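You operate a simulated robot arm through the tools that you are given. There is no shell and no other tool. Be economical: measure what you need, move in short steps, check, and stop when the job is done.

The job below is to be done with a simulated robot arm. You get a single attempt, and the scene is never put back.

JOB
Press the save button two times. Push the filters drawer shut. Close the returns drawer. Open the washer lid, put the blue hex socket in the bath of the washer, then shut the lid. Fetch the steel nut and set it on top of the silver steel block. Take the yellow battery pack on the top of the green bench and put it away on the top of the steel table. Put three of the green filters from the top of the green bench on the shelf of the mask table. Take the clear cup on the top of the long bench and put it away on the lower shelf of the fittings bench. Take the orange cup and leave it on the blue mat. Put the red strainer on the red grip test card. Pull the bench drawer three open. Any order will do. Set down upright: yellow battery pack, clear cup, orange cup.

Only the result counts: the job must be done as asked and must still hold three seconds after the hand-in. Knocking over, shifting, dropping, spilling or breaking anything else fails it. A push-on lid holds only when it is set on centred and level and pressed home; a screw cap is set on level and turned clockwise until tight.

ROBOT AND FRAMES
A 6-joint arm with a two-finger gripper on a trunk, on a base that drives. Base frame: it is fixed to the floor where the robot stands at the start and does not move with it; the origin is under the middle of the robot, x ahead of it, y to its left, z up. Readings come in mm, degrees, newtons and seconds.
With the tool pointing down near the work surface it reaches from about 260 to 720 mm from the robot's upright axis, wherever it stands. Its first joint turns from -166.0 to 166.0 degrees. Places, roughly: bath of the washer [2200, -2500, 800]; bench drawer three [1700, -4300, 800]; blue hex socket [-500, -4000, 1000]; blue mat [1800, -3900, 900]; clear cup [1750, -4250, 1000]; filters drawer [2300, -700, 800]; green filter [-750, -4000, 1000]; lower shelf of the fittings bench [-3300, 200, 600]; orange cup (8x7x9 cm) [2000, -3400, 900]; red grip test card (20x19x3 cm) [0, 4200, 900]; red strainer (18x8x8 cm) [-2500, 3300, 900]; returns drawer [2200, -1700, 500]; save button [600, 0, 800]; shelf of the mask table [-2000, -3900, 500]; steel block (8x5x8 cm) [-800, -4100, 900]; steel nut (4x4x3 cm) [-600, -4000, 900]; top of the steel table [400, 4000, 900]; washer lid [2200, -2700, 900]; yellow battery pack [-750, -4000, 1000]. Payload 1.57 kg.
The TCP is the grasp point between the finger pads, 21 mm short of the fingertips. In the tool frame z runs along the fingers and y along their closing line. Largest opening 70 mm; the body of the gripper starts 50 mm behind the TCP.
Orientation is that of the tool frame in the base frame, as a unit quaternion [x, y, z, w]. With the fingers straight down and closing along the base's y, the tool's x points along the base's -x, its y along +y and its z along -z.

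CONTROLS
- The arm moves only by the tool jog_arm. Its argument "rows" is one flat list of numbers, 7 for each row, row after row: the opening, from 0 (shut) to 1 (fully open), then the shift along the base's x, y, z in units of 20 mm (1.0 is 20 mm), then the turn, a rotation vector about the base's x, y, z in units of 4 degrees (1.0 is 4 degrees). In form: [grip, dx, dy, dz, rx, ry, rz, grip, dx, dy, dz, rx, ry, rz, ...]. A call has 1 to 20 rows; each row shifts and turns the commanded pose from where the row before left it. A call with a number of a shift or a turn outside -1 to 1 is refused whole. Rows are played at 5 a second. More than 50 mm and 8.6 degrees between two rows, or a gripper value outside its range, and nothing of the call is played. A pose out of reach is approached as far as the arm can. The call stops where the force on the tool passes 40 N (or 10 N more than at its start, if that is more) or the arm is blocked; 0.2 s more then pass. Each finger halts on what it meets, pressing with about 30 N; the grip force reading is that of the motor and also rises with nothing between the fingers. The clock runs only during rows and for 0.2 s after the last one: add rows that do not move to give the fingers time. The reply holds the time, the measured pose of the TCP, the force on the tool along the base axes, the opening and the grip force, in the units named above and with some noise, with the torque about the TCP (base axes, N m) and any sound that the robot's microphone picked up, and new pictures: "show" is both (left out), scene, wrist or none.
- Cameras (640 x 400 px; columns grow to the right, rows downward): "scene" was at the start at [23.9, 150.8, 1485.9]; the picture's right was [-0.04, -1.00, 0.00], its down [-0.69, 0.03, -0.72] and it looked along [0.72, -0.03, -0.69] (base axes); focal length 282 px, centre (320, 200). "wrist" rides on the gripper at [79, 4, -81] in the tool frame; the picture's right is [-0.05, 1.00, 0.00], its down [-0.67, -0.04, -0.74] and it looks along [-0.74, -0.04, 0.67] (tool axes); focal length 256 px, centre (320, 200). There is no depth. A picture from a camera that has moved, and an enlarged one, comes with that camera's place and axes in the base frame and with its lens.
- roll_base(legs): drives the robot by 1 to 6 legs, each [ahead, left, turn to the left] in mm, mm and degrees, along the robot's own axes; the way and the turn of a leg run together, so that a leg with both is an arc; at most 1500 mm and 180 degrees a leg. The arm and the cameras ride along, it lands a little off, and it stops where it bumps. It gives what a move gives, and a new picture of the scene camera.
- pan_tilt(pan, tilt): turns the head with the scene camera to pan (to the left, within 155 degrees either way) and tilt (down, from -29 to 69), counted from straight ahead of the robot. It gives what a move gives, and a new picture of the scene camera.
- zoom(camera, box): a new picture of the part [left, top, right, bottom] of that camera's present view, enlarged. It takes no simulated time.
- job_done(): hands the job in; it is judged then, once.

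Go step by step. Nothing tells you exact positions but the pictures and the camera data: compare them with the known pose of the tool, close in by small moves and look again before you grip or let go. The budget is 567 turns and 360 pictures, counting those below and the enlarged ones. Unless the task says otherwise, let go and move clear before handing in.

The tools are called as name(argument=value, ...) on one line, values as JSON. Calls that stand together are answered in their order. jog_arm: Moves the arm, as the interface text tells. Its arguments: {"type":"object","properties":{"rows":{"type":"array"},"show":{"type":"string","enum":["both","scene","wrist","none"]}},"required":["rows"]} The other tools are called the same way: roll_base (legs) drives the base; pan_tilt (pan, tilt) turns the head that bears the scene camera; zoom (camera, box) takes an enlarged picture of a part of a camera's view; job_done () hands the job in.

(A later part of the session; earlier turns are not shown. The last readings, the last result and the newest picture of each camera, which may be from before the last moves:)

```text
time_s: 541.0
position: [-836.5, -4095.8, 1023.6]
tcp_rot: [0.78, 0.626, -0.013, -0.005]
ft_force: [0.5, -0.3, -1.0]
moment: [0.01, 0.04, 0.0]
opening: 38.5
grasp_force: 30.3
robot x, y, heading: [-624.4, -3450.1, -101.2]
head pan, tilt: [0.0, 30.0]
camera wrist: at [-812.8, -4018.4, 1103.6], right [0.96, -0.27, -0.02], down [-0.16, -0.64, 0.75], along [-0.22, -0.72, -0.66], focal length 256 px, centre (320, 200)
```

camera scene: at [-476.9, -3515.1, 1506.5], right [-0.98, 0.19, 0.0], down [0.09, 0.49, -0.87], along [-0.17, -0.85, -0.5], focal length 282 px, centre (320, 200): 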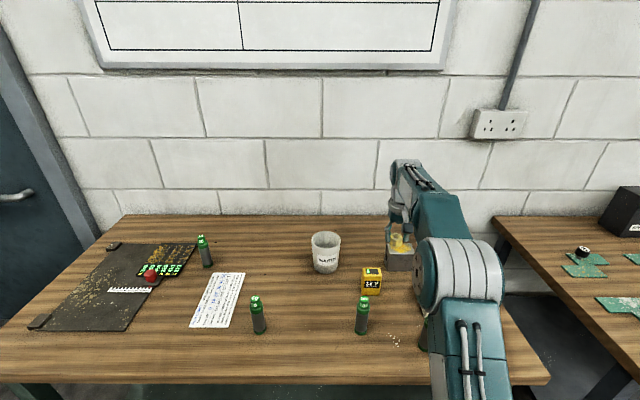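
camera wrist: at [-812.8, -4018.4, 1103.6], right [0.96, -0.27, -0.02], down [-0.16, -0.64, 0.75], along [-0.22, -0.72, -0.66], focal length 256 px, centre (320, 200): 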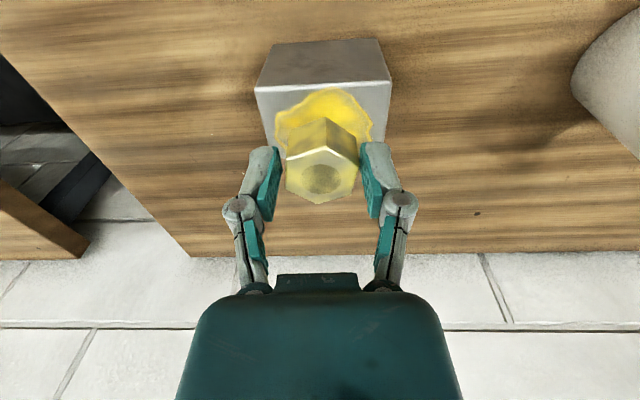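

Aligned. I lower the nut in small steps until it touches.

jog_arm(rows=[0.2, 0, 0, -0.4, 0, 0, 0, 0.2, 0, 0, 0, 0, 0, 0], show="none")

jog_arm(rows=[0.2, 0, 0, -0.2, 0, 0, 0, 0.2, 0, 0, 0, 0, 0, 0], show="none")

jog_arm(rows=[0.2, 0, 0, -0.2, 0, 0, 0, 0.2, 0, 0, 0, 0, 0, 0], show="wrist")

```text
time_s: 541.6
position: [-839.6, -4094.5, 1016.2]
tcp_rot: [0.78, 0.625, -0.012, -0.005]
ft_force: [0.3, -0.3, -2.0]
moment: [0.02, 0.01, 0.02]
opening: 38.3
grasp_force: 29.4
robot x, y, heading: [-629.9, -3452.3, -101.3]
head pan, tilt: [0.0, 30.0]
```

```text
time_s: 542.2
position: [-840.1, -4093.1, 1011.6]
tcp_rot: [0.78, 0.626, -0.012, -0.005]
ft_force: [-0.5, -0.2, -0.7]
moment: [0.03, 0.02, 0.0]
opening: 38.4
grasp_force: 29.8
robot x, y, heading: [-632.7, -3450.0, -101.3]
head pan, tilt: [0.0, 30.0]
```

```text
time_s: 542.8
position: [-839.6, -4093.9, 1006.3]
tcp_rot: [0.781, 0.625, -0.012, -0.006]
ft_force: [0.0, -0.2, -1.5]
moment: [0.03, 0.01, -0.02]
opening: 38.4
grasp_force: 29.8
robot x, y, heading: [-628.9, -3450.0, -101.0]
head pan, tilt: [0.0, 30.0]
camera wrist: at [-816.4, -4017.8, 1087.2], right [0.96, -0.27, -0.02], down [-0.16, -0.64, 0.75], along [-0.22, -0.72, -0.66], focal length 256 px, centre (320, 200)
```

wrist: 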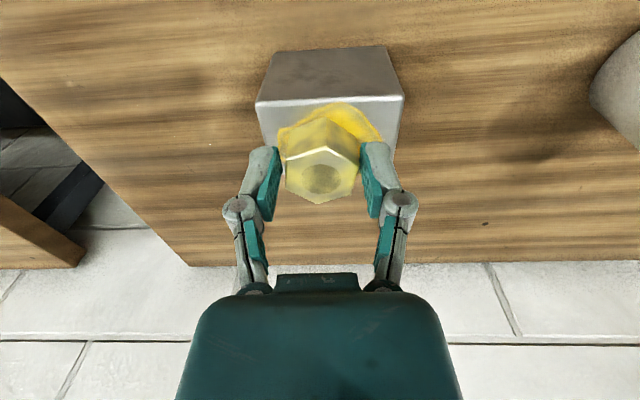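

Nearly touching; slight drift, so I correct 4 mm and continue down.

jog_arm(rows=[0.2, 0.2, -0.22, -0.15, 0, 0, 0, 0.2, 0, 0, 0, 0, 0, 0], show="none")

jog_arm(rows=[0.2, 0, 0, -0.15, 0, 0, 0, 0.2, 0, 0, 0, 0, 0, 0], show="none")

jog_arm(rows=[0.2, 0, 0, -0.15, 0, 0, 0, 0.2, 0, 0, 0, 0, 0, 0], show="none")

jog_arm(rows=[0.2, 0, 0, -0.15, 0, 0, 0, 0.2, 0, 0, 0, 0, 0, 0], show="wrist")

```text
time_s: 543.4
position: [-836.4, -4098.0, 1004.5]
tcp_rot: [0.78, 0.625, -0.011, -0.005]
ft_force: [0.8, 0.2, -1.5]
moment: [0.02, 0.04, -0.03]
opening: 38.5
grasp_force: 30.3
robot x, y, heading: [-628.7, -3449.8, -101.0]
head pan, tilt: [0.0, 30.0]
```

```text
time_s: 544.0
position: [-835.7, -4097.7, 1003.6]
tcp_rot: [0.781, 0.625, -0.014, -0.004]
ft_force: [-0.3, 2.0, 13.0]
moment: [-0.05, -0.24, 0.01]
opening: 38.3
grasp_force: 30.2
robot x, y, heading: [-630.6, -3449.7, -101.3]
head pan, tilt: [0.0, 30.0]
```

```text
time_s: 544.6
position: [-835.7, -4098.5, 999.5]
tcp_rot: [0.78, 0.626, -0.014, -0.005]
ft_force: [-0.7, -2.2, 20.8]
moment: [-0.24, 0.0, -0.01]
opening: 38.8
grasp_force: 29.7
robot x, y, heading: [-629.3, -3449.3, -101.1]
head pan, tilt: [0.0, 30.0]
```

```text
time_s: 545.2
position: [-835.5, -4099.1, 996.6]
tcp_rot: [0.781, 0.625, -0.013, -0.005]
ft_force: [0.0, 0.1, 21.5]
moment: [-0.15, -0.03, 0.0]
opening: 38.8
grasp_force: 30.1
robot x, y, heading: [-629.2, -3445.8, -101.0]
head pan, tilt: [0.0, 30.0]
camera wrist: at [-812.3, -4021.6, 1075.9], right [0.96, -0.27, -0.02], down [-0.16, -0.64, 0.75], along [-0.22, -0.72, -0.66], focal length 256 px, centre (320, 200)
```

wrist: 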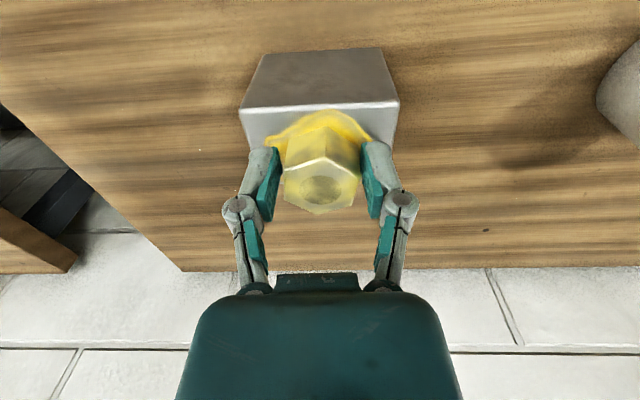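

The nut rests on the block. I release and lift away.

jog_arm(rows=[0.6, 0, 0, 0, 0, 0, 0, 0.8, 0, 0, 0, 0, 0, 0, 0.9, 0, 0, 0, 0, 0, 0, 0.9, 0, 0, 0.5, 0, 0, 0, 0.9, 0, 0, 0.9, 0, 0, 0, 0.9, 0, 0, 0.9, 0, 0, 0, 0.9, 0, 0, 0.9, 0, 0, 0], show="wrist")

```text
time_s: 546.8
position: [-836.9, -4099.7, 1060.2]
tcp_rot: [0.78, 0.625, -0.012, -0.005]
ft_force: [1.3, -0.6, 0.2]
moment: [0.0, -0.03, 0.0]
opening: 63.1
grasp_force: 0.0
robot x, y, heading: [-630.3, -3448.3, -100.7]
head pan, tilt: [0.0, 30.0]
camera wrist: at [-812.8, -4022.1, 1139.7], right [0.96, -0.27, -0.02], down [-0.16, -0.64, 0.75], along [-0.22, -0.72, -0.66], focal length 256 px, centre (320, 200)
```

wrist: 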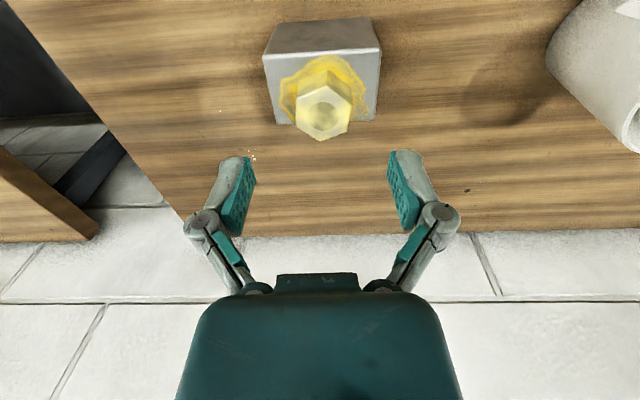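

The nut sits on the block. I retract, back the base off 350 mm and pitch the hand for the filters.

jog_arm(rows=[0.9, 0.383, 0.873, 0.08, 0, 0, 0, 0.9, 0.383, 0.873, 0.08, 0, 0, 0, 0.9, 0.383, 0.873, 0.08, 0, 0, 0, 0.9, 0.383, 0.873, 0.08, 0, 0, 0, 0.9, 0.383, 0.873, 0.08, 0, 0, 0, 0.9, 0.383, 0.873, 0.08, 0, 0, 0, 0.9, 0.383, 0.873, 0.08, 0, 0, 0, 0.9, 0.383, 0.873, 0.08, 0, 0, 0, 0.9, 0.383, 0.873, 0.08, 0, 0, 0, 0.9, 0.383, 0.873, 0.08, 0, 0, 0, 0.9, 0.383, 0.873, 0.08, 0, 0, 0, 0.9, 0.383, 0.873, 0.08, 0, 0, 0, 0.9, 0.383, 0.873, 0.08, 0, 0, 0, 0.9, 0.383, 0.873, 0.08, 0, 0, 0, 0.9, 0.383, 0.873, 0.08, 0, 0, 0], show="none")

roll_base(legs=[[-350, 0, 0]])

pan_tilt(pan=-40, tilt=30)

```text
time_s: 550.0
position: [-719.9, -3836.8, 1084.0]
tcp_rot: [0.78, 0.626, -0.013, -0.006]
ft_force: [-0.2, -0.7, -0.6]
moment: [-0.01, -0.01, 0.0]
opening: 62.8
grasp_force: 0.0
robot x, y, heading: [-628.1, -3452.2, -101.2]
head pan, tilt: [0.0, 30.0]
```

```text
time_s: 552.2
position: [-652.2, -3491.1, 1083.3]
tcp_rot: [0.78, 0.626, -0.013, -0.006]
ft_force: [-0.5, -0.1, 0.0]
moment: [-0.01, -0.02, -0.01]
opening: 63.1
grasp_force: 0.1
robot x, y, heading: [-559.4, -3104.8, -100.9]
head pan, tilt: [0.0, 30.0]
camera scene: at [-415.3, -3168.6, 1507.0], right [-0.98, 0.19, 0.0], down [0.1, 0.49, -0.87], along [-0.17, -0.85, -0.5], focal length 282 px, centre (320, 200)
```

scene: 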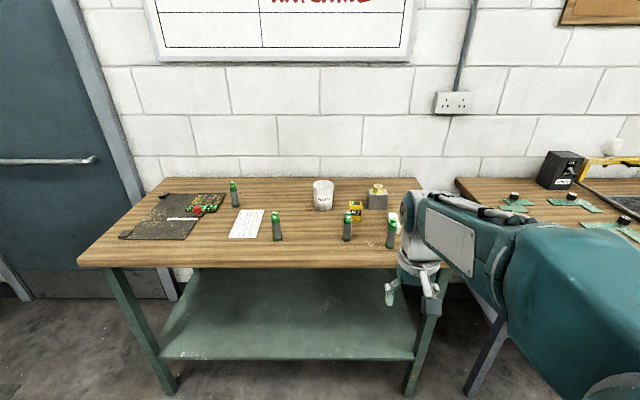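

```text
time_s: 553.3
position: [-652.6, -3493.6, 1084.0]
tcp_rot: [0.78, 0.626, -0.013, -0.005]
ft_force: [0.5, 0.3, 0.5]
moment: [0.0, -0.02, 0.02]
opening: 63.0
grasp_force: 0.0
robot x, y, heading: [-562.8, -3105.6, -101.0]
head pan, tilt: [-40.0, 30.0]
camera scene: at [-468.3, -3136.7, 1507.1], right [-0.63, 0.78, 0.0], down [0.39, 0.32, -0.87], along [-0.67, -0.54, -0.5], focal length 282 px, centre (320, 200)
```

scene: 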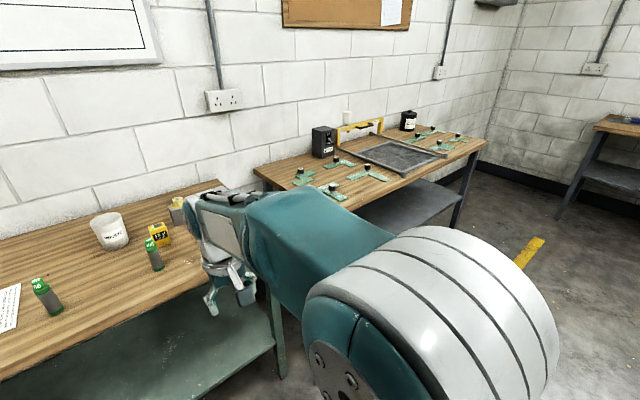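

The mask table's shelf is empty and wide. I pitch the hand through the gateway here.

jog_arm(rows=[1, 0, 0, -0.98, -0.92, 0.179, 0, 1, 0, 0, -0.98, -0.92, 0.179, 0, 1, 0, 0, -0.98, -0.92, 0.179, 0, 1, 0, 0, -0.98, -0.92, 0.179, 0, 1, 0, 0, -0.98, -0.92, 0.179, 0, 1, 0, 0, -0.98, -0.92, 0.179, 0, 1, 0, 0, -0.98, -0.92, 0.179, 0, 1, 0, 0, -0.98, -0.92, 0.179, 0, 1, 0, 0, -0.98, -0.92, 0.179, 0, 1, 0, 0, -0.98, -0.92, 0.179, 0, 1, 0, 0, -0.98, -0.92, 0.179, 0, 1, 0, 0, -0.98, -0.92, 0.179, 0, 1, 0, 0, -0.98, -0.92, 0.179, 0, 1, 0, 0, -0.98, -0.92, 0.179, 0, 1, 0, 0, -0.98, -0.92, 0.179, 0, 1, 0, 0, -0.98, -0.92, 0.179, 0], show="none")

```text
time_s: 556.7
position: [-662.9, -3535.0, 771.9]
tcp_rot: [0.676, 0.535, -0.393, 0.318]
ft_force: [0.0, 0.1, 0.2]
moment: [0.01, 0.01, 0.0]
opening: 70.1
grasp_force: 0.1
out of reach, approached as far as the arm can: row 9, 10, 11, 12, 13
robot x, y, heading: [-562.0, -3107.1, -101.3]
head pan, tilt: [-40.0, 30.0]
```

I raise the hand to z ≈ 965 and drive up so that it faces the rightmost filter ("30").

jog_arm(rows=[1, 0, 0, 0.97, 0, 0, 0, 1, 0, 0, 0.97, 0, 0, 0, 1, 0, 0, 0.97, 0, 0, 0, 1, 0, 0, 0.97, 0, 0, 0, 1, 0, 0, 0.97, 0, 0, 0, 1, 0, 0, 0.97, 0, 0, 0, 1, 0, 0, 0.97, 0, 0, 0, 1, 0, 0, 0.97, 0, 0, 0, 1, 0, 0, 0.97, 0, 0, 0, 1, 0, 0, 0.97, 0, 0, 0], show="none")

roll_base(legs=[[0, -61, 0], [225, 0, 0]])

jog_arm(rows=[1, 0, 0, 0, 0, 0, 0, 1, 0, 0, 0, 0, 0, 0], show="wrist")

```text
time_s: 558.9
position: [-668.2, -3558.8, 959.3]
tcp_rot: [0.676, 0.537, -0.392, 0.318]
ft_force: [0.4, -0.1, 0.4]
moment: [-0.02, 0.01, -0.01]
opening: 70.1
grasp_force: 0.0
out of reach, approached as far as the arm can: row 2, 3, 4, 5, 6
robot x, y, heading: [-561.0, -3110.8, -101.0]
head pan, tilt: [-40.0, 30.0]
```

```text
time_s: 561.2
position: [-768.9, -3766.4, 959.4]
tcp_rot: [0.676, 0.537, -0.392, 0.317]
ft_force: [0.2, 0.8, -0.1]
moment: [0.0, -0.01, -0.01]
opening: 70.2
grasp_force: 0.0
robot x, y, heading: [-662.4, -3314.2, -100.9]
head pan, tilt: [-40.0, 30.0]
camera scene: at [-572.4, -3343.4, 1507.1], right [-0.63, 0.78, 0.0], down [0.39, 0.32, -0.87], along [-0.67, -0.54, -0.5], focal length 282 px, centre (320, 200)
```

scene: 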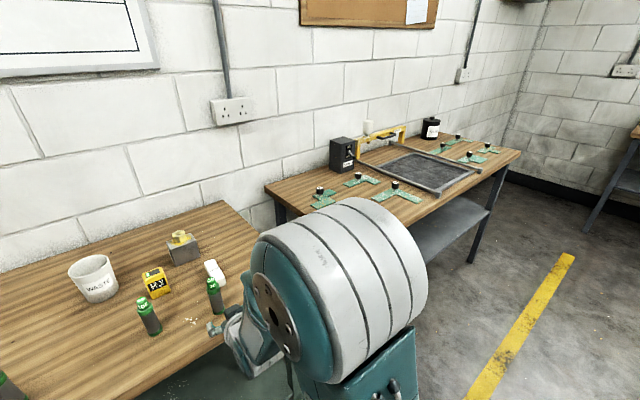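

```text
time_s: 561.8
position: [-773.7, -3767.0, 958.8]
tcp_rot: [0.677, 0.536, -0.392, 0.319]
ft_force: [-0.3, -0.4, -0.2]
moment: [-0.01, -0.03, 0.02]
opening: 69.9
grasp_force: 0.2
robot x, y, heading: [-666.8, -3315.5, -101.0]
head pan, tilt: [-40.0, 30.0]
camera wrist: at [-744.9, -3659.8, 929.4], right [0.97, -0.25, 0.06], down [0.03, 0.33, 0.95], along [-0.25, -0.91, 0.32], focal length 256 px, centre (320, 200)
```

wrist: 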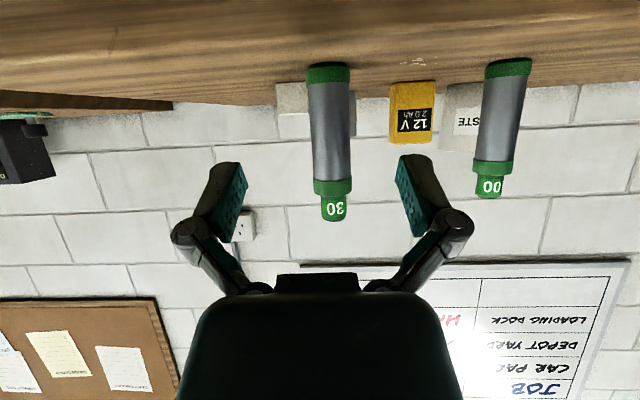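

Filter "30" is dead ahead at (-784, -3845). I advance and grip it.

jog_arm(rows=[1, -0.125, -0.975, -0.05, 0, 0, 0, 1, -0.125, -0.975, -0.05, 0, 0, 0, 1, -0.125, -0.975, -0.05, 0, 0, 0, 1, -0.125, -0.975, -0.05, 0, 0, 0, 1, 0, 0, 0, 0, 0, 0, 0.6, 0, 0, 0, 0, 0, 0, 0.2, 0, 0, 0, 0, 0, 0, 0.2, 0, 0, 0, 0, 0, 0], show="wrist")

```text
time_s: 563.6
position: [-779.0, -3844.6, 955.5]
tcp_rot: [0.677, 0.536, -0.394, 0.317]
ft_force: [-0.8, -0.4, 5.3]
moment: [-0.05, 0.06, 0.0]
opening: 28.2
grasp_force: 29.6
robot x, y, heading: [-667.6, -3310.0, -101.3]
head pan, tilt: [-40.0, 30.0]
camera wrist: at [-750.2, -3739.0, 925.9], right [0.97, -0.25, 0.05], down [0.03, 0.33, 0.95], along [-0.25, -0.91, 0.32], focal length 256 px, centre (320, 200)
```

wrist: 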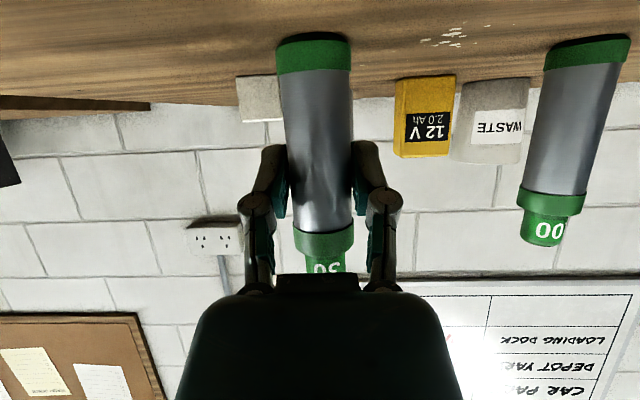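

Gripped. I lift it, back away, slide right to the mask table, and look at its shelf.

jog_arm(rows=[0.2, 0, 0, 0.5, 0, 0, 0, 0.2, 0, 0, 0.9, 0, 0, 0, 0.2, 0, 0, 0.9, 0, 0, 0], show="none")

roll_base(legs=[[-250, 0, 0], [0, -1240, 1.5]])

pan_tilt(pan=0, tilt=45)

jog_arm(rows=[0.2, 0, 0, 0, 0, 0, 0], show="wrist")

```text
time_s: 564.4
position: [-778.9, -3844.1, 1002.4]
tcp_rot: [0.676, 0.536, -0.393, 0.317]
ft_force: [-0.4, 0.4, -1.3]
moment: [0.01, 0.04, 0.02]
opening: 28.1
grasp_force: 29.8
robot x, y, heading: [-664.3, -3309.4, -101.0]
head pan, tilt: [-40.0, 30.0]
```

```text
time_s: 572.1
position: [-1938.1, -3379.1, 1001.5]
tcp_rot: [0.669, 0.545, -0.388, 0.322]
ft_force: [1.4, -0.2, -0.7]
moment: [-0.03, -0.02, 0.02]
opening: 27.9
grasp_force: 30.3
robot x, y, heading: [-1838.9, -2844.4, -99.6]
head pan, tilt: [-40.0, 30.0]
camera scene: at [-1743.3, -2872.5, 1507.0], right [-0.65, 0.76, 0.0], down [0.38, 0.33, -0.87], along [-0.66, -0.56, -0.5], focal length 282 px, centre (320, 200)
```

scene: 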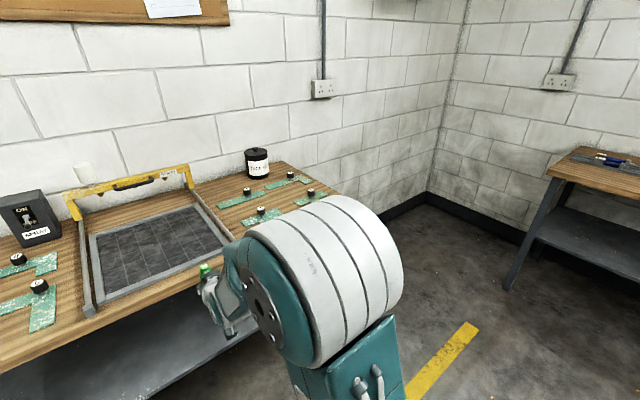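

```text
time_s: 573.1
position: [-1938.6, -3379.0, 1001.7]
tcp_rot: [0.669, 0.546, -0.388, 0.322]
ft_force: [0.3, -0.2, -1.5]
moment: [-0.01, -0.01, 0.02]
opening: 28.0
grasp_force: 30.0
robot x, y, heading: [-1838.0, -2845.9, -99.8]
head pan, tilt: [0.0, 45.0]
camera scene: at [-1689.3, -2893.9, 1484.4], right [-0.99, 0.17, 0.0], down [0.12, 0.7, -0.71], along [-0.12, -0.7, -0.71], focal length 282 px, centre (320, 200)
```

scene: 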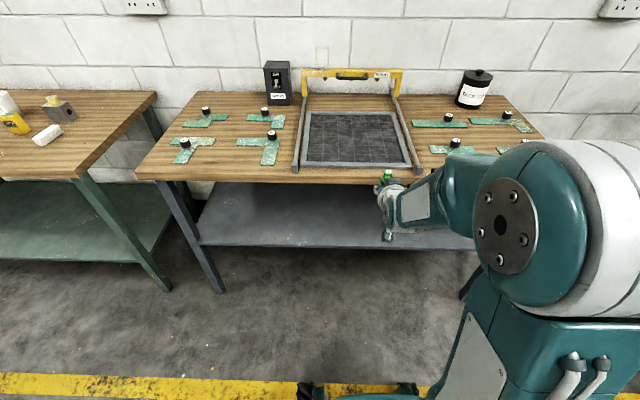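

```text
time_s: 573.5
position: [-1938.6, -3378.2, 1001.8]
tcp_rot: [0.669, 0.546, -0.388, 0.322]
ft_force: [-0.1, 0.0, -0.4]
moment: [0.01, 0.0, 0.0]
opening: 27.9
grasp_force: 29.8
robot x, y, heading: [-1832.6, -2840.2, -99.8]
head pan, tilt: [0.0, 45.0]
camera wrist: at [-1913.0, -3271.9, 971.6], right [0.97, -0.22, 0.05], down [0.02, 0.32, 0.95], along [-0.23, -0.92, 0.32], focal length 256 px, centre (320, 200)
```

wrist: 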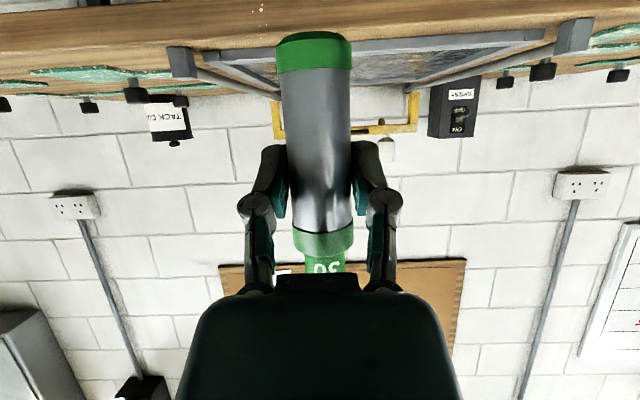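

The shelf lies about 160 mm ahead at z ≈ 515. I lower the hand to z ≈ 600 and look.

jog_arm(rows=[0.2, 0, 0, -1, 0, 0, 0, 0.2, 0, 0, -1, 0, 0, 0, 0.2, 0, 0, -1, 0, 0, 0, 0.2, 0, 0, -1, 0, 0, 0, 0.2, 0, 0, -1, 0, 0, 0, 0.2, 0, 0, -1, 0, 0, 0, 0.2, 0, 0, -1, 0, 0, 0, 0.2, 0, 0, -1, 0, 0, 0, 0.2, 0, 0, -1, 0, 0, 0, 0.2, 0, 0, -1, 0, 0, 0, 0.2, 0, 0, -1, 0, 0, 0, 0.2, 0, 0, -1, 0, 0, 0, 0.2, 0, 0, -1, 0, 0, 0, 0.2, 0, 0, -1, 0, 0, 0, 0.2, 0, 0, -1, 0, 0, 0, 0.2, 0, 0, -1, 0, 0, 0, 0.2, 0, 0, -1, 0, 0, 0, 0.2, 0, 0, -1, 0, 0, 0, 0.2, 0, 0, -1, 0, 0, 0, 0.2, 0, 0, 0, 0, 0, 0], show="wrist")

```text
time_s: 577.8
position: [-1939.5, -3379.0, 621.8]
tcp_rot: [0.669, 0.545, -0.389, 0.323]
ft_force: [-0.2, 0.3, -1.1]
moment: [-0.02, -0.02, 0.03]
opening: 27.8
grasp_force: 30.5
robot x, y, heading: [-1838.1, -2842.8, -99.9]
head pan, tilt: [0.0, 45.0]
camera wrist: at [-1913.3, -3271.6, 591.7], right [0.97, -0.22, 0.05], down [0.02, 0.32, 0.95], along [-0.23, -0.92, 0.32], focal length 256 px, centre (320, 200)
```

wrist: 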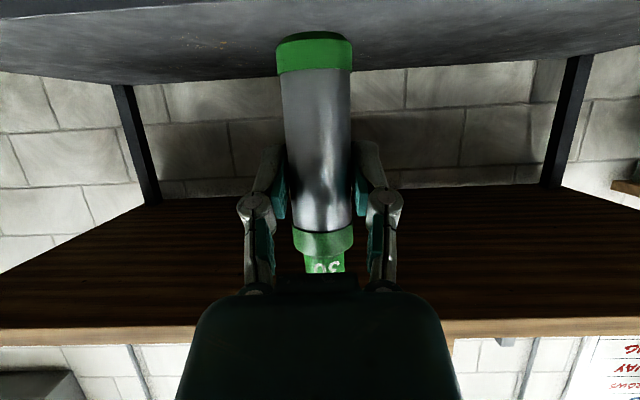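

The shelf is ahead and below; I drive 220 mm forward under the table top.

roll_base(legs=[[225, 0, 0]])

jog_arm(rows=[0.2, 0, 0, 0, 0, 0, 0, 0.2, 0, 0, -0.8, 0, 0, 0, 0.2, 0, 0, -0.8, 0, 0, 0, 0.2, 0, 0, 0, 0, 0, 0], show="wrist")

```text
time_s: 579.5
position: [-1978.0, -3600.5, 621.9]
tcp_rot: [0.67, 0.545, -0.389, 0.322]
ft_force: [0.2, 1.5, -1.3]
moment: [0.0, 0.01, 0.0]
opening: 28.2
grasp_force: 30.0
robot x, y, heading: [-1879.1, -3070.2, -99.5]
head pan, tilt: [0.0, 45.0]
camera scene: at [-1727.3, -3117.0, 1484.4], right [-0.99, 0.17, 0.0], down [0.12, 0.7, -0.71], along [-0.12, -0.7, -0.71], focal length 282 px, centre (320, 200)
```

scene: 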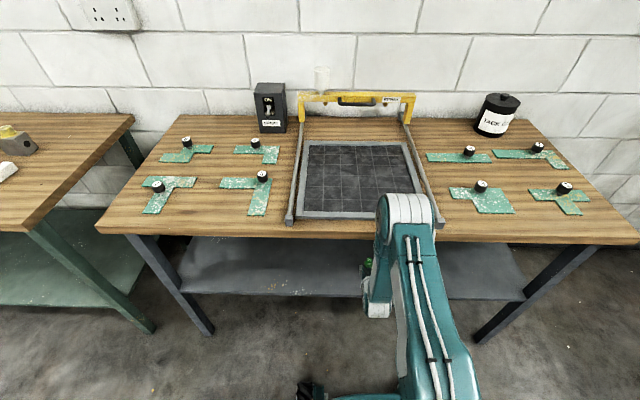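

```text
time_s: 580.5
position: [-1979.0, -3600.2, 589.5]
tcp_rot: [0.669, 0.545, -0.389, 0.322]
ft_force: [0.1, -0.2, 0.1]
moment: [-0.04, 0.01, 0.01]
opening: 28.0
grasp_force: 29.7
robot x, y, heading: [-1876.0, -3066.4, -99.6]
head pan, tilt: [0.0, 45.0]
camera wrist: at [-1952.6, -3493.3, 559.7], right [0.97, -0.23, 0.05], down [0.02, 0.33, 0.95], along [-0.23, -0.92, 0.32], focal length 256 px, centre (320, 200)
```

wrist: 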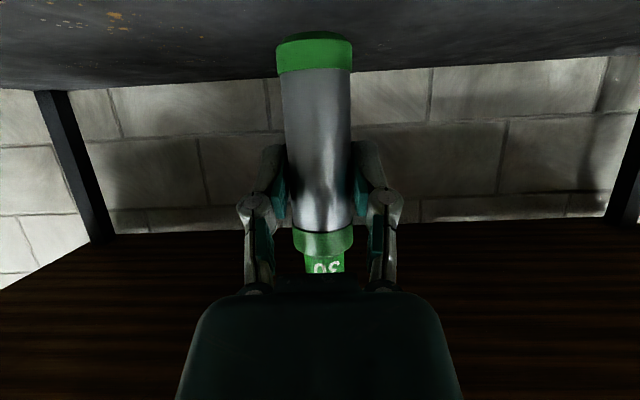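

I go 50 mm farther in, then lower until the filter stands on the shelf.

jog_arm(rows=[0.2, -0.15, -0.85, 0, 0, 0, 0, 0.2, -0.15, -0.85, 0, 0, 0, 0, 0.2, -0.15, -0.85, 0, 0, 0, 0, 0.2, 0, 0, -0.5, 0, 0, 0, 0.2, 0, 0, 0, 0, 0, 0], show="none")

jog_arm(rows=[0.2, 0, 0, -0.25, 0, 0, 0, 0.2, 0, 0, 0, 0, 0, 0], show="none")

jog_arm(rows=[0.2, 0, 0, -0.25, 0, 0, 0, 0.2, 0, 0, 0, 0, 0, 0], show="none")

jog_arm(rows=[0.2, 0, 0, -0.25, 0, 0, 0, 0.2, 0, 0, 0, 0, 0, 0], show="wrist")

```text
time_s: 581.7
position: [-1987.6, -3651.0, 580.9]
tcp_rot: [0.669, 0.545, -0.389, 0.323]
ft_force: [-0.2, 0.1, -0.6]
moment: [0.02, 0.04, -0.02]
opening: 27.8
grasp_force: 29.9
robot x, y, heading: [-1872.8, -3063.8, -99.5]
head pan, tilt: [0.0, 45.0]
```

```text
time_s: 582.3
position: [-1986.7, -3649.7, 575.0]
tcp_rot: [0.67, 0.544, -0.39, 0.322]
ft_force: [0.3, 0.5, -0.4]
moment: [-0.01, -0.03, 0.03]
opening: 28.0
grasp_force: 30.5
robot x, y, heading: [-1874.2, -3067.0, -99.8]
head pan, tilt: [0.0, 45.0]
```

```text
time_s: 582.9
position: [-1987.5, -3650.4, 570.1]
tcp_rot: [0.67, 0.544, -0.39, 0.322]
ft_force: [0.2, -0.1, -0.5]
moment: [0.0, -0.03, -0.02]
opening: 28.1
grasp_force: 30.2
robot x, y, heading: [-1874.7, -3070.0, -99.5]
head pan, tilt: [0.0, 45.0]
```

```text
time_s: 583.5
position: [-1986.5, -3649.7, 565.2]
tcp_rot: [0.669, 0.545, -0.389, 0.322]
ft_force: [0.8, 0.6, 0.4]
moment: [-0.02, 0.02, 0.04]
opening: 28.0
grasp_force: 29.9
robot x, y, heading: [-1874.3, -3064.0, -99.8]
head pan, tilt: [0.0, 45.0]
camera wrist: at [-1961.1, -3543.6, 535.3], right [0.97, -0.23, 0.05], down [0.02, 0.32, 0.95], along [-0.23, -0.92, 0.32], focal length 256 px, centre (320, 200)
```

wrist: 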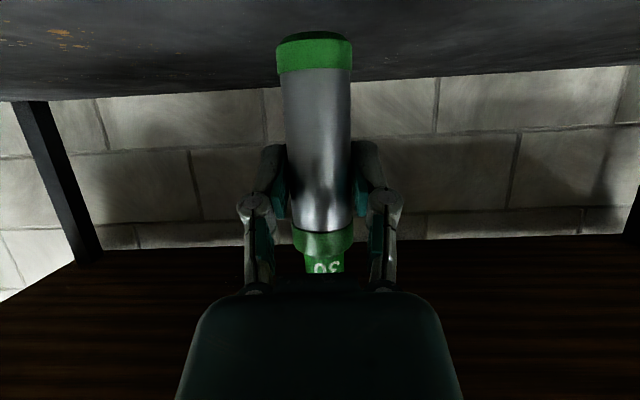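

jog_arm(rows=[0.2, 0, 0, -0.25, 0, 0, 0, 0.2, 0, 0, 0, 0, 0, 0], show="none")

jog_arm(rows=[0.2, 0, 0, -0.25, 0, 0, 0, 0.2, 0, 0, 0, 0, 0, 0], show="none")

jog_arm(rows=[0.2, 0, 0, -0.25, 0, 0, 0, 0.2, 0, 0, 0, 0, 0, 0], show="none")

jog_arm(rows=[0.2, 0, 0, -0.25, 0, 0, 0, 0.2, 0, 0, 0, 0, 0, 0], show="wrist")

```text
time_s: 584.1
position: [-1988.4, -3649.3, 559.5]
tcp_rot: [0.67, 0.544, -0.39, 0.322]
ft_force: [0.2, 0.8, -1.5]
moment: [-0.02, -0.01, 0.03]
opening: 28.0
grasp_force: 30.2
robot x, y, heading: [-1878.2, -3068.2, -99.6]
head pan, tilt: [0.0, 45.0]
```

```text
time_s: 584.7
position: [-1986.8, -3650.3, 554.7]
tcp_rot: [0.67, 0.544, -0.39, 0.322]
ft_force: [-0.4, 0.2, 0.5]
moment: [0.02, 0.0, -0.04]
opening: 28.0
grasp_force: 30.1
robot x, y, heading: [-1874.5, -3065.7, -99.7]
head pan, tilt: [0.0, 45.0]
```

```text
time_s: 585.3
position: [-1986.8, -3649.9, 550.5]
tcp_rot: [0.67, 0.545, -0.389, 0.322]
ft_force: [-0.1, -0.2, -0.5]
moment: [0.02, -0.01, 0.02]
opening: 27.9
grasp_force: 29.6
robot x, y, heading: [-1874.3, -3063.9, -99.6]
head pan, tilt: [0.0, 45.0]
```

```text
time_s: 585.9
position: [-1987.8, -3649.4, 544.8]
tcp_rot: [0.67, 0.544, -0.389, 0.322]
ft_force: [-1.2, -0.2, -1.0]
moment: [0.0, 0.0, 0.05]
opening: 28.0
grasp_force: 30.1
robot x, y, heading: [-1873.6, -3065.1, -99.8]
head pan, tilt: [0.0, 45.0]
camera wrist: at [-1961.3, -3543.8, 515.0], right [0.97, -0.23, 0.05], down [0.02, 0.33, 0.95], along [-0.23, -0.92, 0.32], focal length 256 px, centre (320, 200)
```

wrist: 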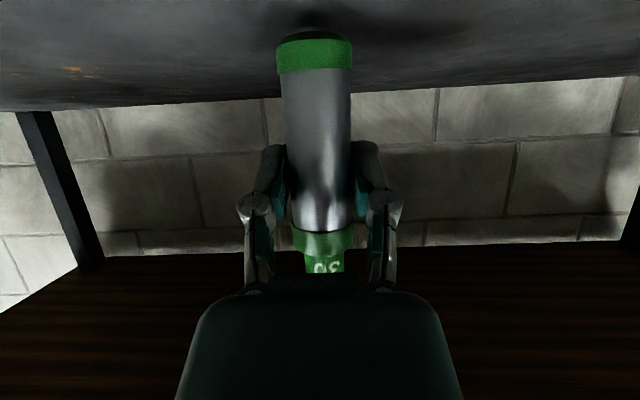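

jog_arm(rows=[0.2, 0, 0, -0.3, 0, 0, 0, 0.2, 0, 0, 0, 0, 0, 0], show="none")

jog_arm(rows=[0.2, 0, 0, -0.3, 0, 0, 0, 0.2, 0, 0, 0, 0, 0, 0], show="none")

jog_arm(rows=[0.2, 0, 0, -0.3, 0, 0, 0, 0.2, 0, 0, 0, 0, 0, 0], show="none")

jog_arm(rows=[0.2, 0, 0, -0.3, 0, 0, 0, 0.2, 0, 0, 0, 0, 0, 0], show="wrist")

```text
time_s: 586.5
position: [-1989.0, -3650.2, 538.8]
tcp_rot: [0.669, 0.544, -0.389, 0.323]
ft_force: [0.0, 0.1, 0.0]
moment: [-0.01, 0.02, 0.01]
opening: 27.9
grasp_force: 30.4
robot x, y, heading: [-1880.2, -3068.1, -99.2]
head pan, tilt: [0.0, 45.0]
```

```text
time_s: 587.1
position: [-1987.3, -3650.9, 535.1]
tcp_rot: [0.668, 0.543, -0.391, 0.324]
ft_force: [0.7, 2.3, 24.4]
moment: [0.01, 0.01, 0.04]
opening: 28.1
grasp_force: 30.2
robot x, y, heading: [-1875.9, -3065.8, -99.8]
head pan, tilt: [0.0, 45.0]
```

```text
time_s: 587.7
position: [-1987.2, -3650.6, 529.5]
tcp_rot: [0.669, 0.543, -0.391, 0.323]
ft_force: [-3.9, -4.8, 23.2]
moment: [-0.38, 0.17, -0.02]
opening: 28.2
grasp_force: 30.1
robot x, y, heading: [-1876.1, -3065.8, -99.7]
head pan, tilt: [0.0, 45.0]
```

```text
time_s: 588.3
position: [-1986.7, -3649.4, 522.4]
tcp_rot: [0.67, 0.544, -0.39, 0.322]
ft_force: [-4.8, -2.6, 23.5]
moment: [-0.19, 0.21, -0.03]
opening: 28.0
grasp_force: 29.6
robot x, y, heading: [-1875.2, -3066.7, -99.6]
head pan, tilt: [0.0, 45.0]
camera wrist: at [-1961.1, -3543.7, 491.9], right [0.97, -0.23, 0.05], down [0.02, 0.33, 0.94], along [-0.23, -0.92, 0.32], focal length 256 px, centre (320, 200)
```

wrist: 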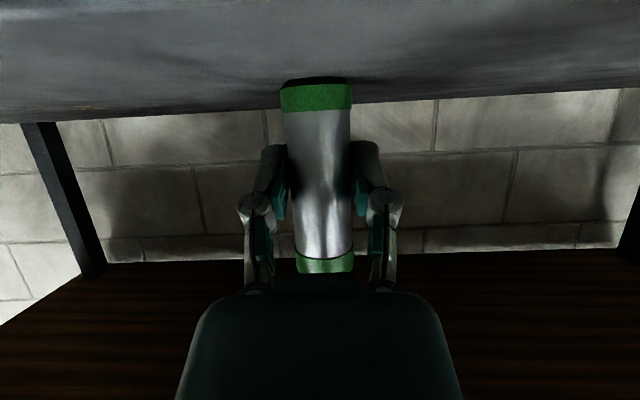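

It stands on the shelf (z ≈ 487). I release and withdraw.

jog_arm(rows=[0.6, 0, 0, 0, 0, 0, 0, 0.9, 0, 0, 0, 0, 0, 0, 0.9, 0, 0, 0, 0, 0, 0, 0.9, 0.08, 0.49, 0.1, 0, 0, 0, 0.9, 0.14, 0.8, 0.1, 0, 0, 0, 0.9, 0.16, 0.9, 0.2, 0, 0, 0, 0.9, 0.16, 0.9, 0.2, 0, 0, 0], show="wrist")

roll_base(legs=[[-250, 0, 0]])

```text
time_s: 589.9
position: [-1976.3, -3587.9, 534.4]
tcp_rot: [0.67, 0.544, -0.389, 0.322]
ft_force: [0.2, -0.8, -0.1]
moment: [0.0, 0.0, 0.01]
opening: 62.7
grasp_force: 0.1
robot x, y, heading: [-1875.5, -3068.4, -99.7]
head pan, tilt: [0.0, 45.0]
camera wrist: at [-1949.6, -3482.0, 504.1], right [0.97, -0.23, 0.05], down [0.02, 0.33, 0.95], along [-0.23, -0.92, 0.32], focal length 256 px, centre (320, 200)
```

wrist: 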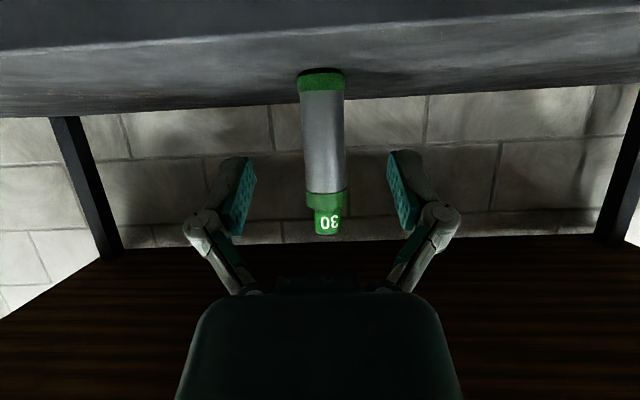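

```text
time_s: 591.7
position: [-1933.6, -3340.0, 533.8]
tcp_rot: [0.67, 0.544, -0.39, 0.321]
ft_force: [0.6, 0.7, 0.5]
moment: [0.03, -0.01, -0.01]
opening: 62.7
grasp_force: 0.0
robot x, y, heading: [-1833.4, -2822.9, -99.8]
head pan, tilt: [0.0, 45.0]
camera scene: at [-1685.1, -2869.4, 1484.4], right [-0.99, 0.17, 0.0], down [0.12, 0.7, -0.71], along [-0.12, -0.7, -0.71], focal length 282 px, centre (320, 200)
```

scene: 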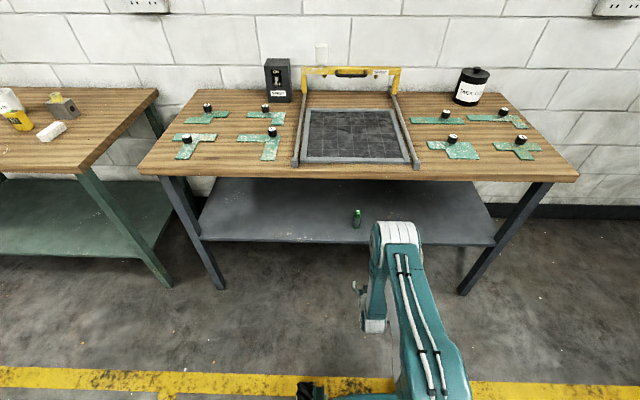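

The first filter is on the shelf. I raise the hand and return for the "100" filter at about (-655, -3912).

jog_arm(rows=[1, 0, 0, 1, 0, 0, 0, 1, 0, 0, 1, 0, 0, 0, 1, 0, 0, 1, 0, 0, 0, 1, 0, 0, 1, 0, 0, 0, 1, 0, 0, 1, 0, 0, 0, 1, 0, 0, 1, 0, 0, 0, 1, 0, 0, 1, 0, 0, 0, 1, 0, 0, 1, 0, 0, 0, 1, 0, 0, 1, 0, 0, 0, 1, 0, 0, 1, 0, 0, 0, 1, 0, 0, 1, 0, 0, 0, 1, 0, 0, 1, 0, 0, 0, 1, 0, 0, 1, 0, 0, 0, 1, 0, 0, 1, 0, 0, 0, 1, 0, 0, 1, 0, 0, 0, 1, 0, 0, 1, 0, 0, 0, 1, 0, 0, 1, 0, 0, 0, 1, 0, 0, 1, 0, 0, 0, 1, 0, 0, 1, 0, 0, 0, 1, 0, 0, 1, 0, 0, 0], show="none")

roll_base(legs=[[0, 1365, -1.2], [240, 0, 0]])

jog_arm(rows=[1, 0, 0, 0.5, 0, 0, 0, 1, 0, 0, 0, 0, 0, 0, 1, 0, 0, 0, 0, 0, 0], show="wrist")

```text
time_s: 595.9
position: [-1934.5, -3340.8, 934.8]
tcp_rot: [0.669, 0.545, -0.39, 0.322]
ft_force: [0.1, 0.2, -0.1]
moment: [0.02, 0.01, 0.0]
opening: 69.9
grasp_force: 0.0
robot x, y, heading: [-1833.0, -2817.9, -99.6]
head pan, tilt: [0.0, 45.0]
```

```text
time_s: 604.0
position: [-677.1, -3819.9, 934.8]
tcp_rot: [0.679, 0.533, -0.394, 0.315]
ft_force: [0.4, 0.2, -0.7]
moment: [0.0, -0.02, -0.02]
opening: 69.7
grasp_force: 0.0
robot x, y, heading: [-556.7, -3304.9, -101.2]
head pan, tilt: [0.0, 45.0]
camera scene: at [-411.6, -3357.8, 1484.4], right [-0.98, 0.2, 0.0], down [0.14, 0.69, -0.71], along [-0.14, -0.69, -0.71], focal length 282 px, centre (320, 200)
```

scene: 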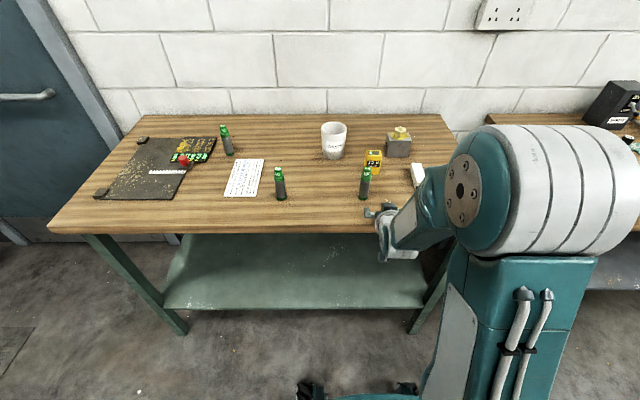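

```text
time_s: 604.8
position: [-676.2, -3821.7, 944.2]
tcp_rot: [0.679, 0.533, -0.394, 0.316]
ft_force: [0.9, -0.7, -0.2]
moment: [0.02, -0.01, 0.01]
opening: 70.0
grasp_force: 0.0
robot x, y, heading: [-559.5, -3305.0, -101.5]
head pan, tilt: [0.0, 45.0]
camera wrist: at [-646.6, -3716.6, 913.9], right [0.96, -0.26, 0.05], down [0.03, 0.32, 0.95], along [-0.26, -0.91, 0.32], focal length 256 px, centre (320, 200)
```

wrist: 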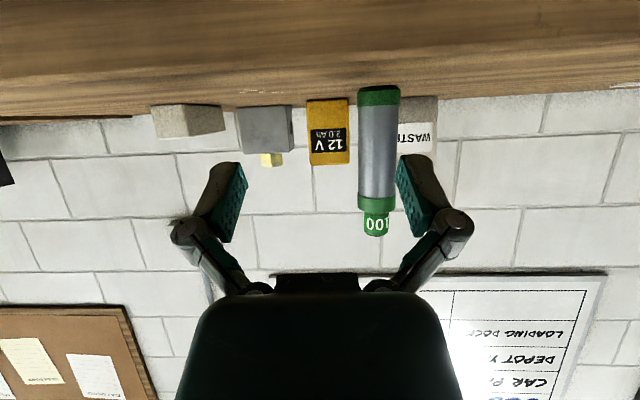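

Filter "100" is 36 mm to the left. I shift, advance 80 mm and grip.

jog_arm(rows=[1, 0.88, -0.17, 0.25, 0, 0, 0, 1, 0.88, -0.17, 0.25, 0, 0, 0, 1, -0.19, -0.97, 0, 0, 0, 0, 1, -0.19, -0.97, 0, 0, 0, 0, 1, 0, 0, 0, 0, 0, 0], show="wrist")

```text
time_s: 606.0
position: [-648.8, -3867.3, 954.0]
tcp_rot: [0.679, 0.533, -0.394, 0.315]
ft_force: [0.3, 0.1, 0.9]
moment: [-0.01, 0.0, 0.02]
opening: 70.0
grasp_force: 0.0
robot x, y, heading: [-558.9, -3302.4, -101.7]
head pan, tilt: [0.0, 45.0]
camera wrist: at [-618.9, -3762.3, 923.8], right [0.96, -0.26, 0.05], down [0.03, 0.32, 0.95], along [-0.26, -0.91, 0.32], focal length 256 px, centre (320, 200)
```

wrist: 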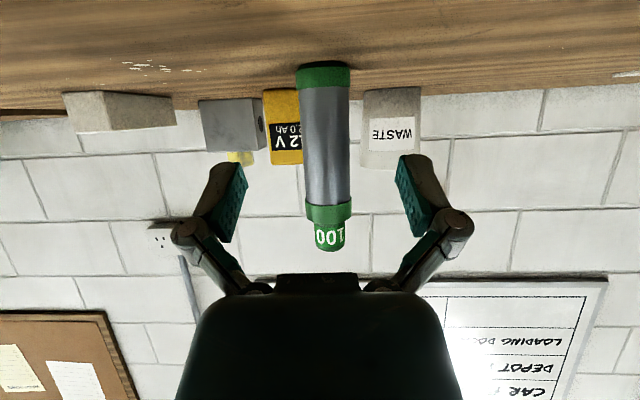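

Centred. I advance the last 42 mm and close.

jog_arm(rows=[1, -0.2, -0.98, 0, 0, 0, 0, 1, -0.2, -0.98, 0, 0, 0, 0, 1, 0, 0, 0, 0, 0, 0, 0.6, 0, 0, 0, 0, 0, 0, 0.2, 0, 0, 0, 0, 0, 0, 0.2, 0, 0, 0, 0, 0, 0, 0.2, 0, 0, 0.5, 0, 0, 0, 0.2, 0, 0, 0.9, 0, 0, 0, 0.2, 0, 0, 0.9, 0, 0, 0], show="wrist")

```text
time_s: 608.0
position: [-658.3, -3906.7, 999.7]
tcp_rot: [0.679, 0.533, -0.395, 0.315]
ft_force: [-0.7, -0.4, -0.3]
moment: [0.0, 0.02, 0.02]
opening: 28.2
grasp_force: 29.4
robot x, y, heading: [-561.0, -3304.5, -101.5]
head pan, tilt: [0.0, 45.0]
camera wrist: at [-626.9, -3801.1, 969.9], right [0.96, -0.26, 0.05], down [0.03, 0.32, 0.95], along [-0.26, -0.91, 0.32], focal length 256 px, centre (320, 200)
```

wrist: 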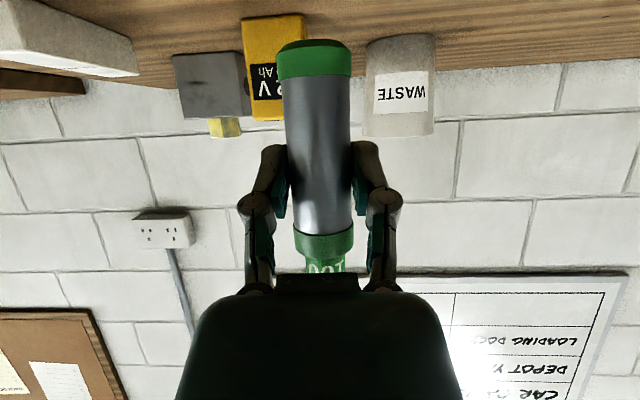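

Second filter held. I carry it to the mask table, 100 mm left of the first.

roll_base(legs=[[-280, 0, 0], [29, -1279, 1.8]])

jog_arm(rows=[0.2, 0, 0, -1, 0, 0, 0, 0.2, 0, 0, -1, 0, 0, 0, 0.2, 0, 0, -1, 0, 0, 0, 0.2, 0, 0, -1, 0, 0, 0, 0.2, 0, 0, -1, 0, 0, 0, 0.2, 0, 0, -1, 0, 0, 0, 0.2, 0, 0, -1, 0, 0, 0, 0.2, 0, 0, -1, 0, 0, 0, 0.2, 0, 0, -1, 0, 0, 0, 0.2, 0, 0, -1, 0, 0, 0, 0.2, 0, 0, -1, 0, 0, 0, 0.2, 0, 0, -1, 0, 0, 0, 0.2, 0, 0, -1, 0, 0, 0, 0.2, 0, 0, -1, 0, 0, 0, 0.2, 0, 0, -1, 0, 0, 0, 0.2, 0, 0, -1, 0, 0, 0, 0.2, 0, 0, -1, 0, 0, 0, 0.2, 0, 0, -1, 0, 0, 0, 0.2, 0, 0, -1, 0, 0, 0, 0.2, 0, 0, -1, 0, 0, 0], show="wrist")

```text
time_s: 615.9
position: [-1825.9, -3432.3, 999.0]
tcp_rot: [0.669, 0.545, -0.389, 0.322]
ft_force: [0.6, -0.8, -0.9]
moment: [-0.01, 0.01, -0.03]
opening: 28.1
grasp_force: 30.1
robot x, y, heading: [-1752.4, -2824.0, -99.7]
head pan, tilt: [0.0, 45.0]
camera scene: at [-1598.8, -2875.6, 1484.2], right [-0.99, 0.17, 0.0], down [0.12, 0.7, -0.71], along [-0.12, -0.7, -0.71], focal length 282 px, centre (320, 200)
```

scene: 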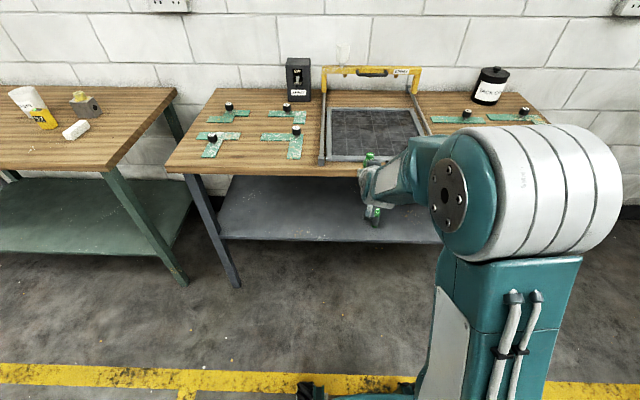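

```text
time_s: 620.1
position: [-1827.1, -3431.0, 600.7]
tcp_rot: [0.669, 0.545, -0.389, 0.323]
ft_force: [0.2, 0.2, -0.2]
moment: [-0.02, 0.0, 0.03]
opening: 28.0
grasp_force: 29.9
robot x, y, heading: [-1751.5, -2825.9, -99.6]
head pan, tilt: [0.0, 45.0]
camera wrist: at [-1800.4, -3324.8, 570.0], right [0.97, -0.22, 0.05], down [0.02, 0.33, 0.95], along [-0.23, -0.92, 0.32], focal length 256 px, centre (320, 200)
```

wrist: 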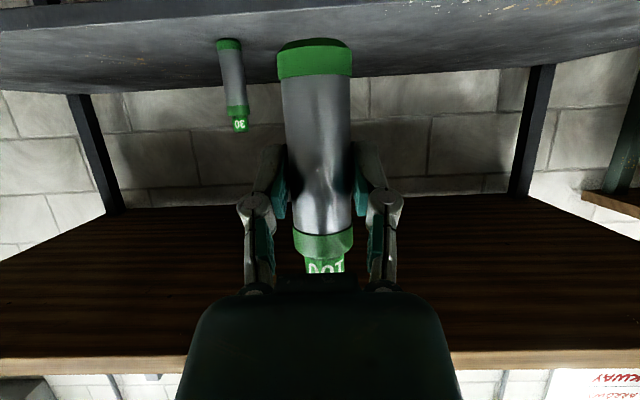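

The first filter is visible to the side with good spacing. I drive 235 mm in and lower.

roll_base(legs=[[235, 0, 0]])

jog_arm(rows=[0.2, 0, 0, 0, 0, 0, 0, 0.2, 0, 0, -0.8, 0, 0, 0, 0.2, 0, 0, -0.8, 0, 0, 0, 0.2, 0, 0, -0.8, 0, 0, 0, 0.2, 0, 0, 0, 0, 0, 0], show="wrist")

jog_arm(rows=[0.2, 0, 0, -0.4, 0, 0, 0, 0.2, 0, 0, 0, 0, 0, 0], show="none")

jog_arm(rows=[0.2, 0, 0, -0.3, 0, 0, 0, 0.2, 0, 0, 0, 0, 0, 0], show="none")

```text
time_s: 621.9
position: [-1868.1, -3657.9, 601.6]
tcp_rot: [0.67, 0.544, -0.39, 0.322]
ft_force: [0.6, 0.6, -0.2]
moment: [0.01, 0.0, -0.03]
opening: 28.1
grasp_force: 30.1
robot x, y, heading: [-1785.4, -3049.1, -99.8]
head pan, tilt: [0.0, 45.0]
camera scene: at [-1639.2, -3104.2, 1484.4], right [-0.99, 0.17, 0.0], down [0.12, 0.7, -0.71], along [-0.12, -0.7, -0.71], focal length 282 px, centre (320, 200)
```

scene: 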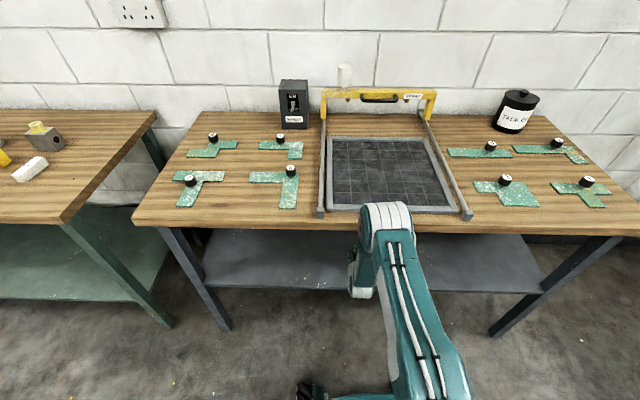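

```text
time_s: 623.1
position: [-1866.6, -3657.4, 552.2]
tcp_rot: [0.67, 0.543, -0.39, 0.322]
ft_force: [-0.4, -0.2, -0.2]
moment: [-0.01, -0.01, 0.03]
opening: 28.0
grasp_force: 29.6
robot x, y, heading: [-1788.4, -3051.9, -99.9]
head pan, tilt: [0.0, 45.0]
camera wrist: at [-1840.8, -3551.8, 522.8], right [0.97, -0.23, 0.05], down [0.02, 0.33, 0.94], along [-0.23, -0.92, 0.32], focal length 256 px, centre (320, 200)
```

wrist: 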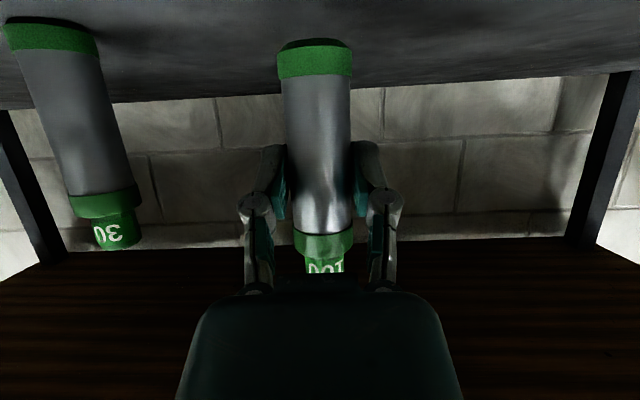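

```text
time_s: 623.7
position: [-1866.6, -3658.6, 544.4]
tcp_rot: [0.669, 0.544, -0.39, 0.323]
ft_force: [-0.5, 0.6, -0.7]
moment: [-0.02, 0.04, 0.02]
opening: 27.9
grasp_force: 30.1
robot x, y, heading: [-1789.6, -3053.4, -99.9]
head pan, tilt: [0.0, 45.0]
```

```text
time_s: 624.3
position: [-1868.3, -3657.2, 539.4]
tcp_rot: [0.67, 0.543, -0.391, 0.322]
ft_force: [-0.5, -0.5, -0.9]
moment: [-0.02, 0.01, 0.0]
opening: 28.0
grasp_force: 29.6
robot x, y, heading: [-1789.1, -3052.7, -99.8]
head pan, tilt: [0.0, 45.0]
```

jog_arm(rows=[0.2, 0, 0, -0.25, 0, 0, 0, 0.2, 0, 0, 0, 0, 0, 0], show="none")

jog_arm(rows=[0.2, 0, 0, -0.2, 0, 0, 0, 0.2, 0, 0, 0, 0, 0, 0], show="none")

```text
time_s: 624.9
position: [-1868.4, -3658.4, 534.4]
tcp_rot: [0.669, 0.544, -0.39, 0.323]
ft_force: [0.6, 1.3, 7.9]
moment: [0.07, 0.06, 0.03]
opening: 28.2
grasp_force: 29.8
robot x, y, heading: [-1790.2, -3052.7, -99.6]
head pan, tilt: [0.0, 45.0]
```

```text
time_s: 625.5
position: [-1867.9, -3660.0, 532.1]
tcp_rot: [0.668, 0.543, -0.391, 0.324]
ft_force: [-1.4, -2.8, 25.2]
moment: [-0.34, 0.15, 0.05]
opening: 28.1
grasp_force: 30.3
robot x, y, heading: [-1788.4, -3055.6, -99.9]
head pan, tilt: [0.0, 45.0]
```

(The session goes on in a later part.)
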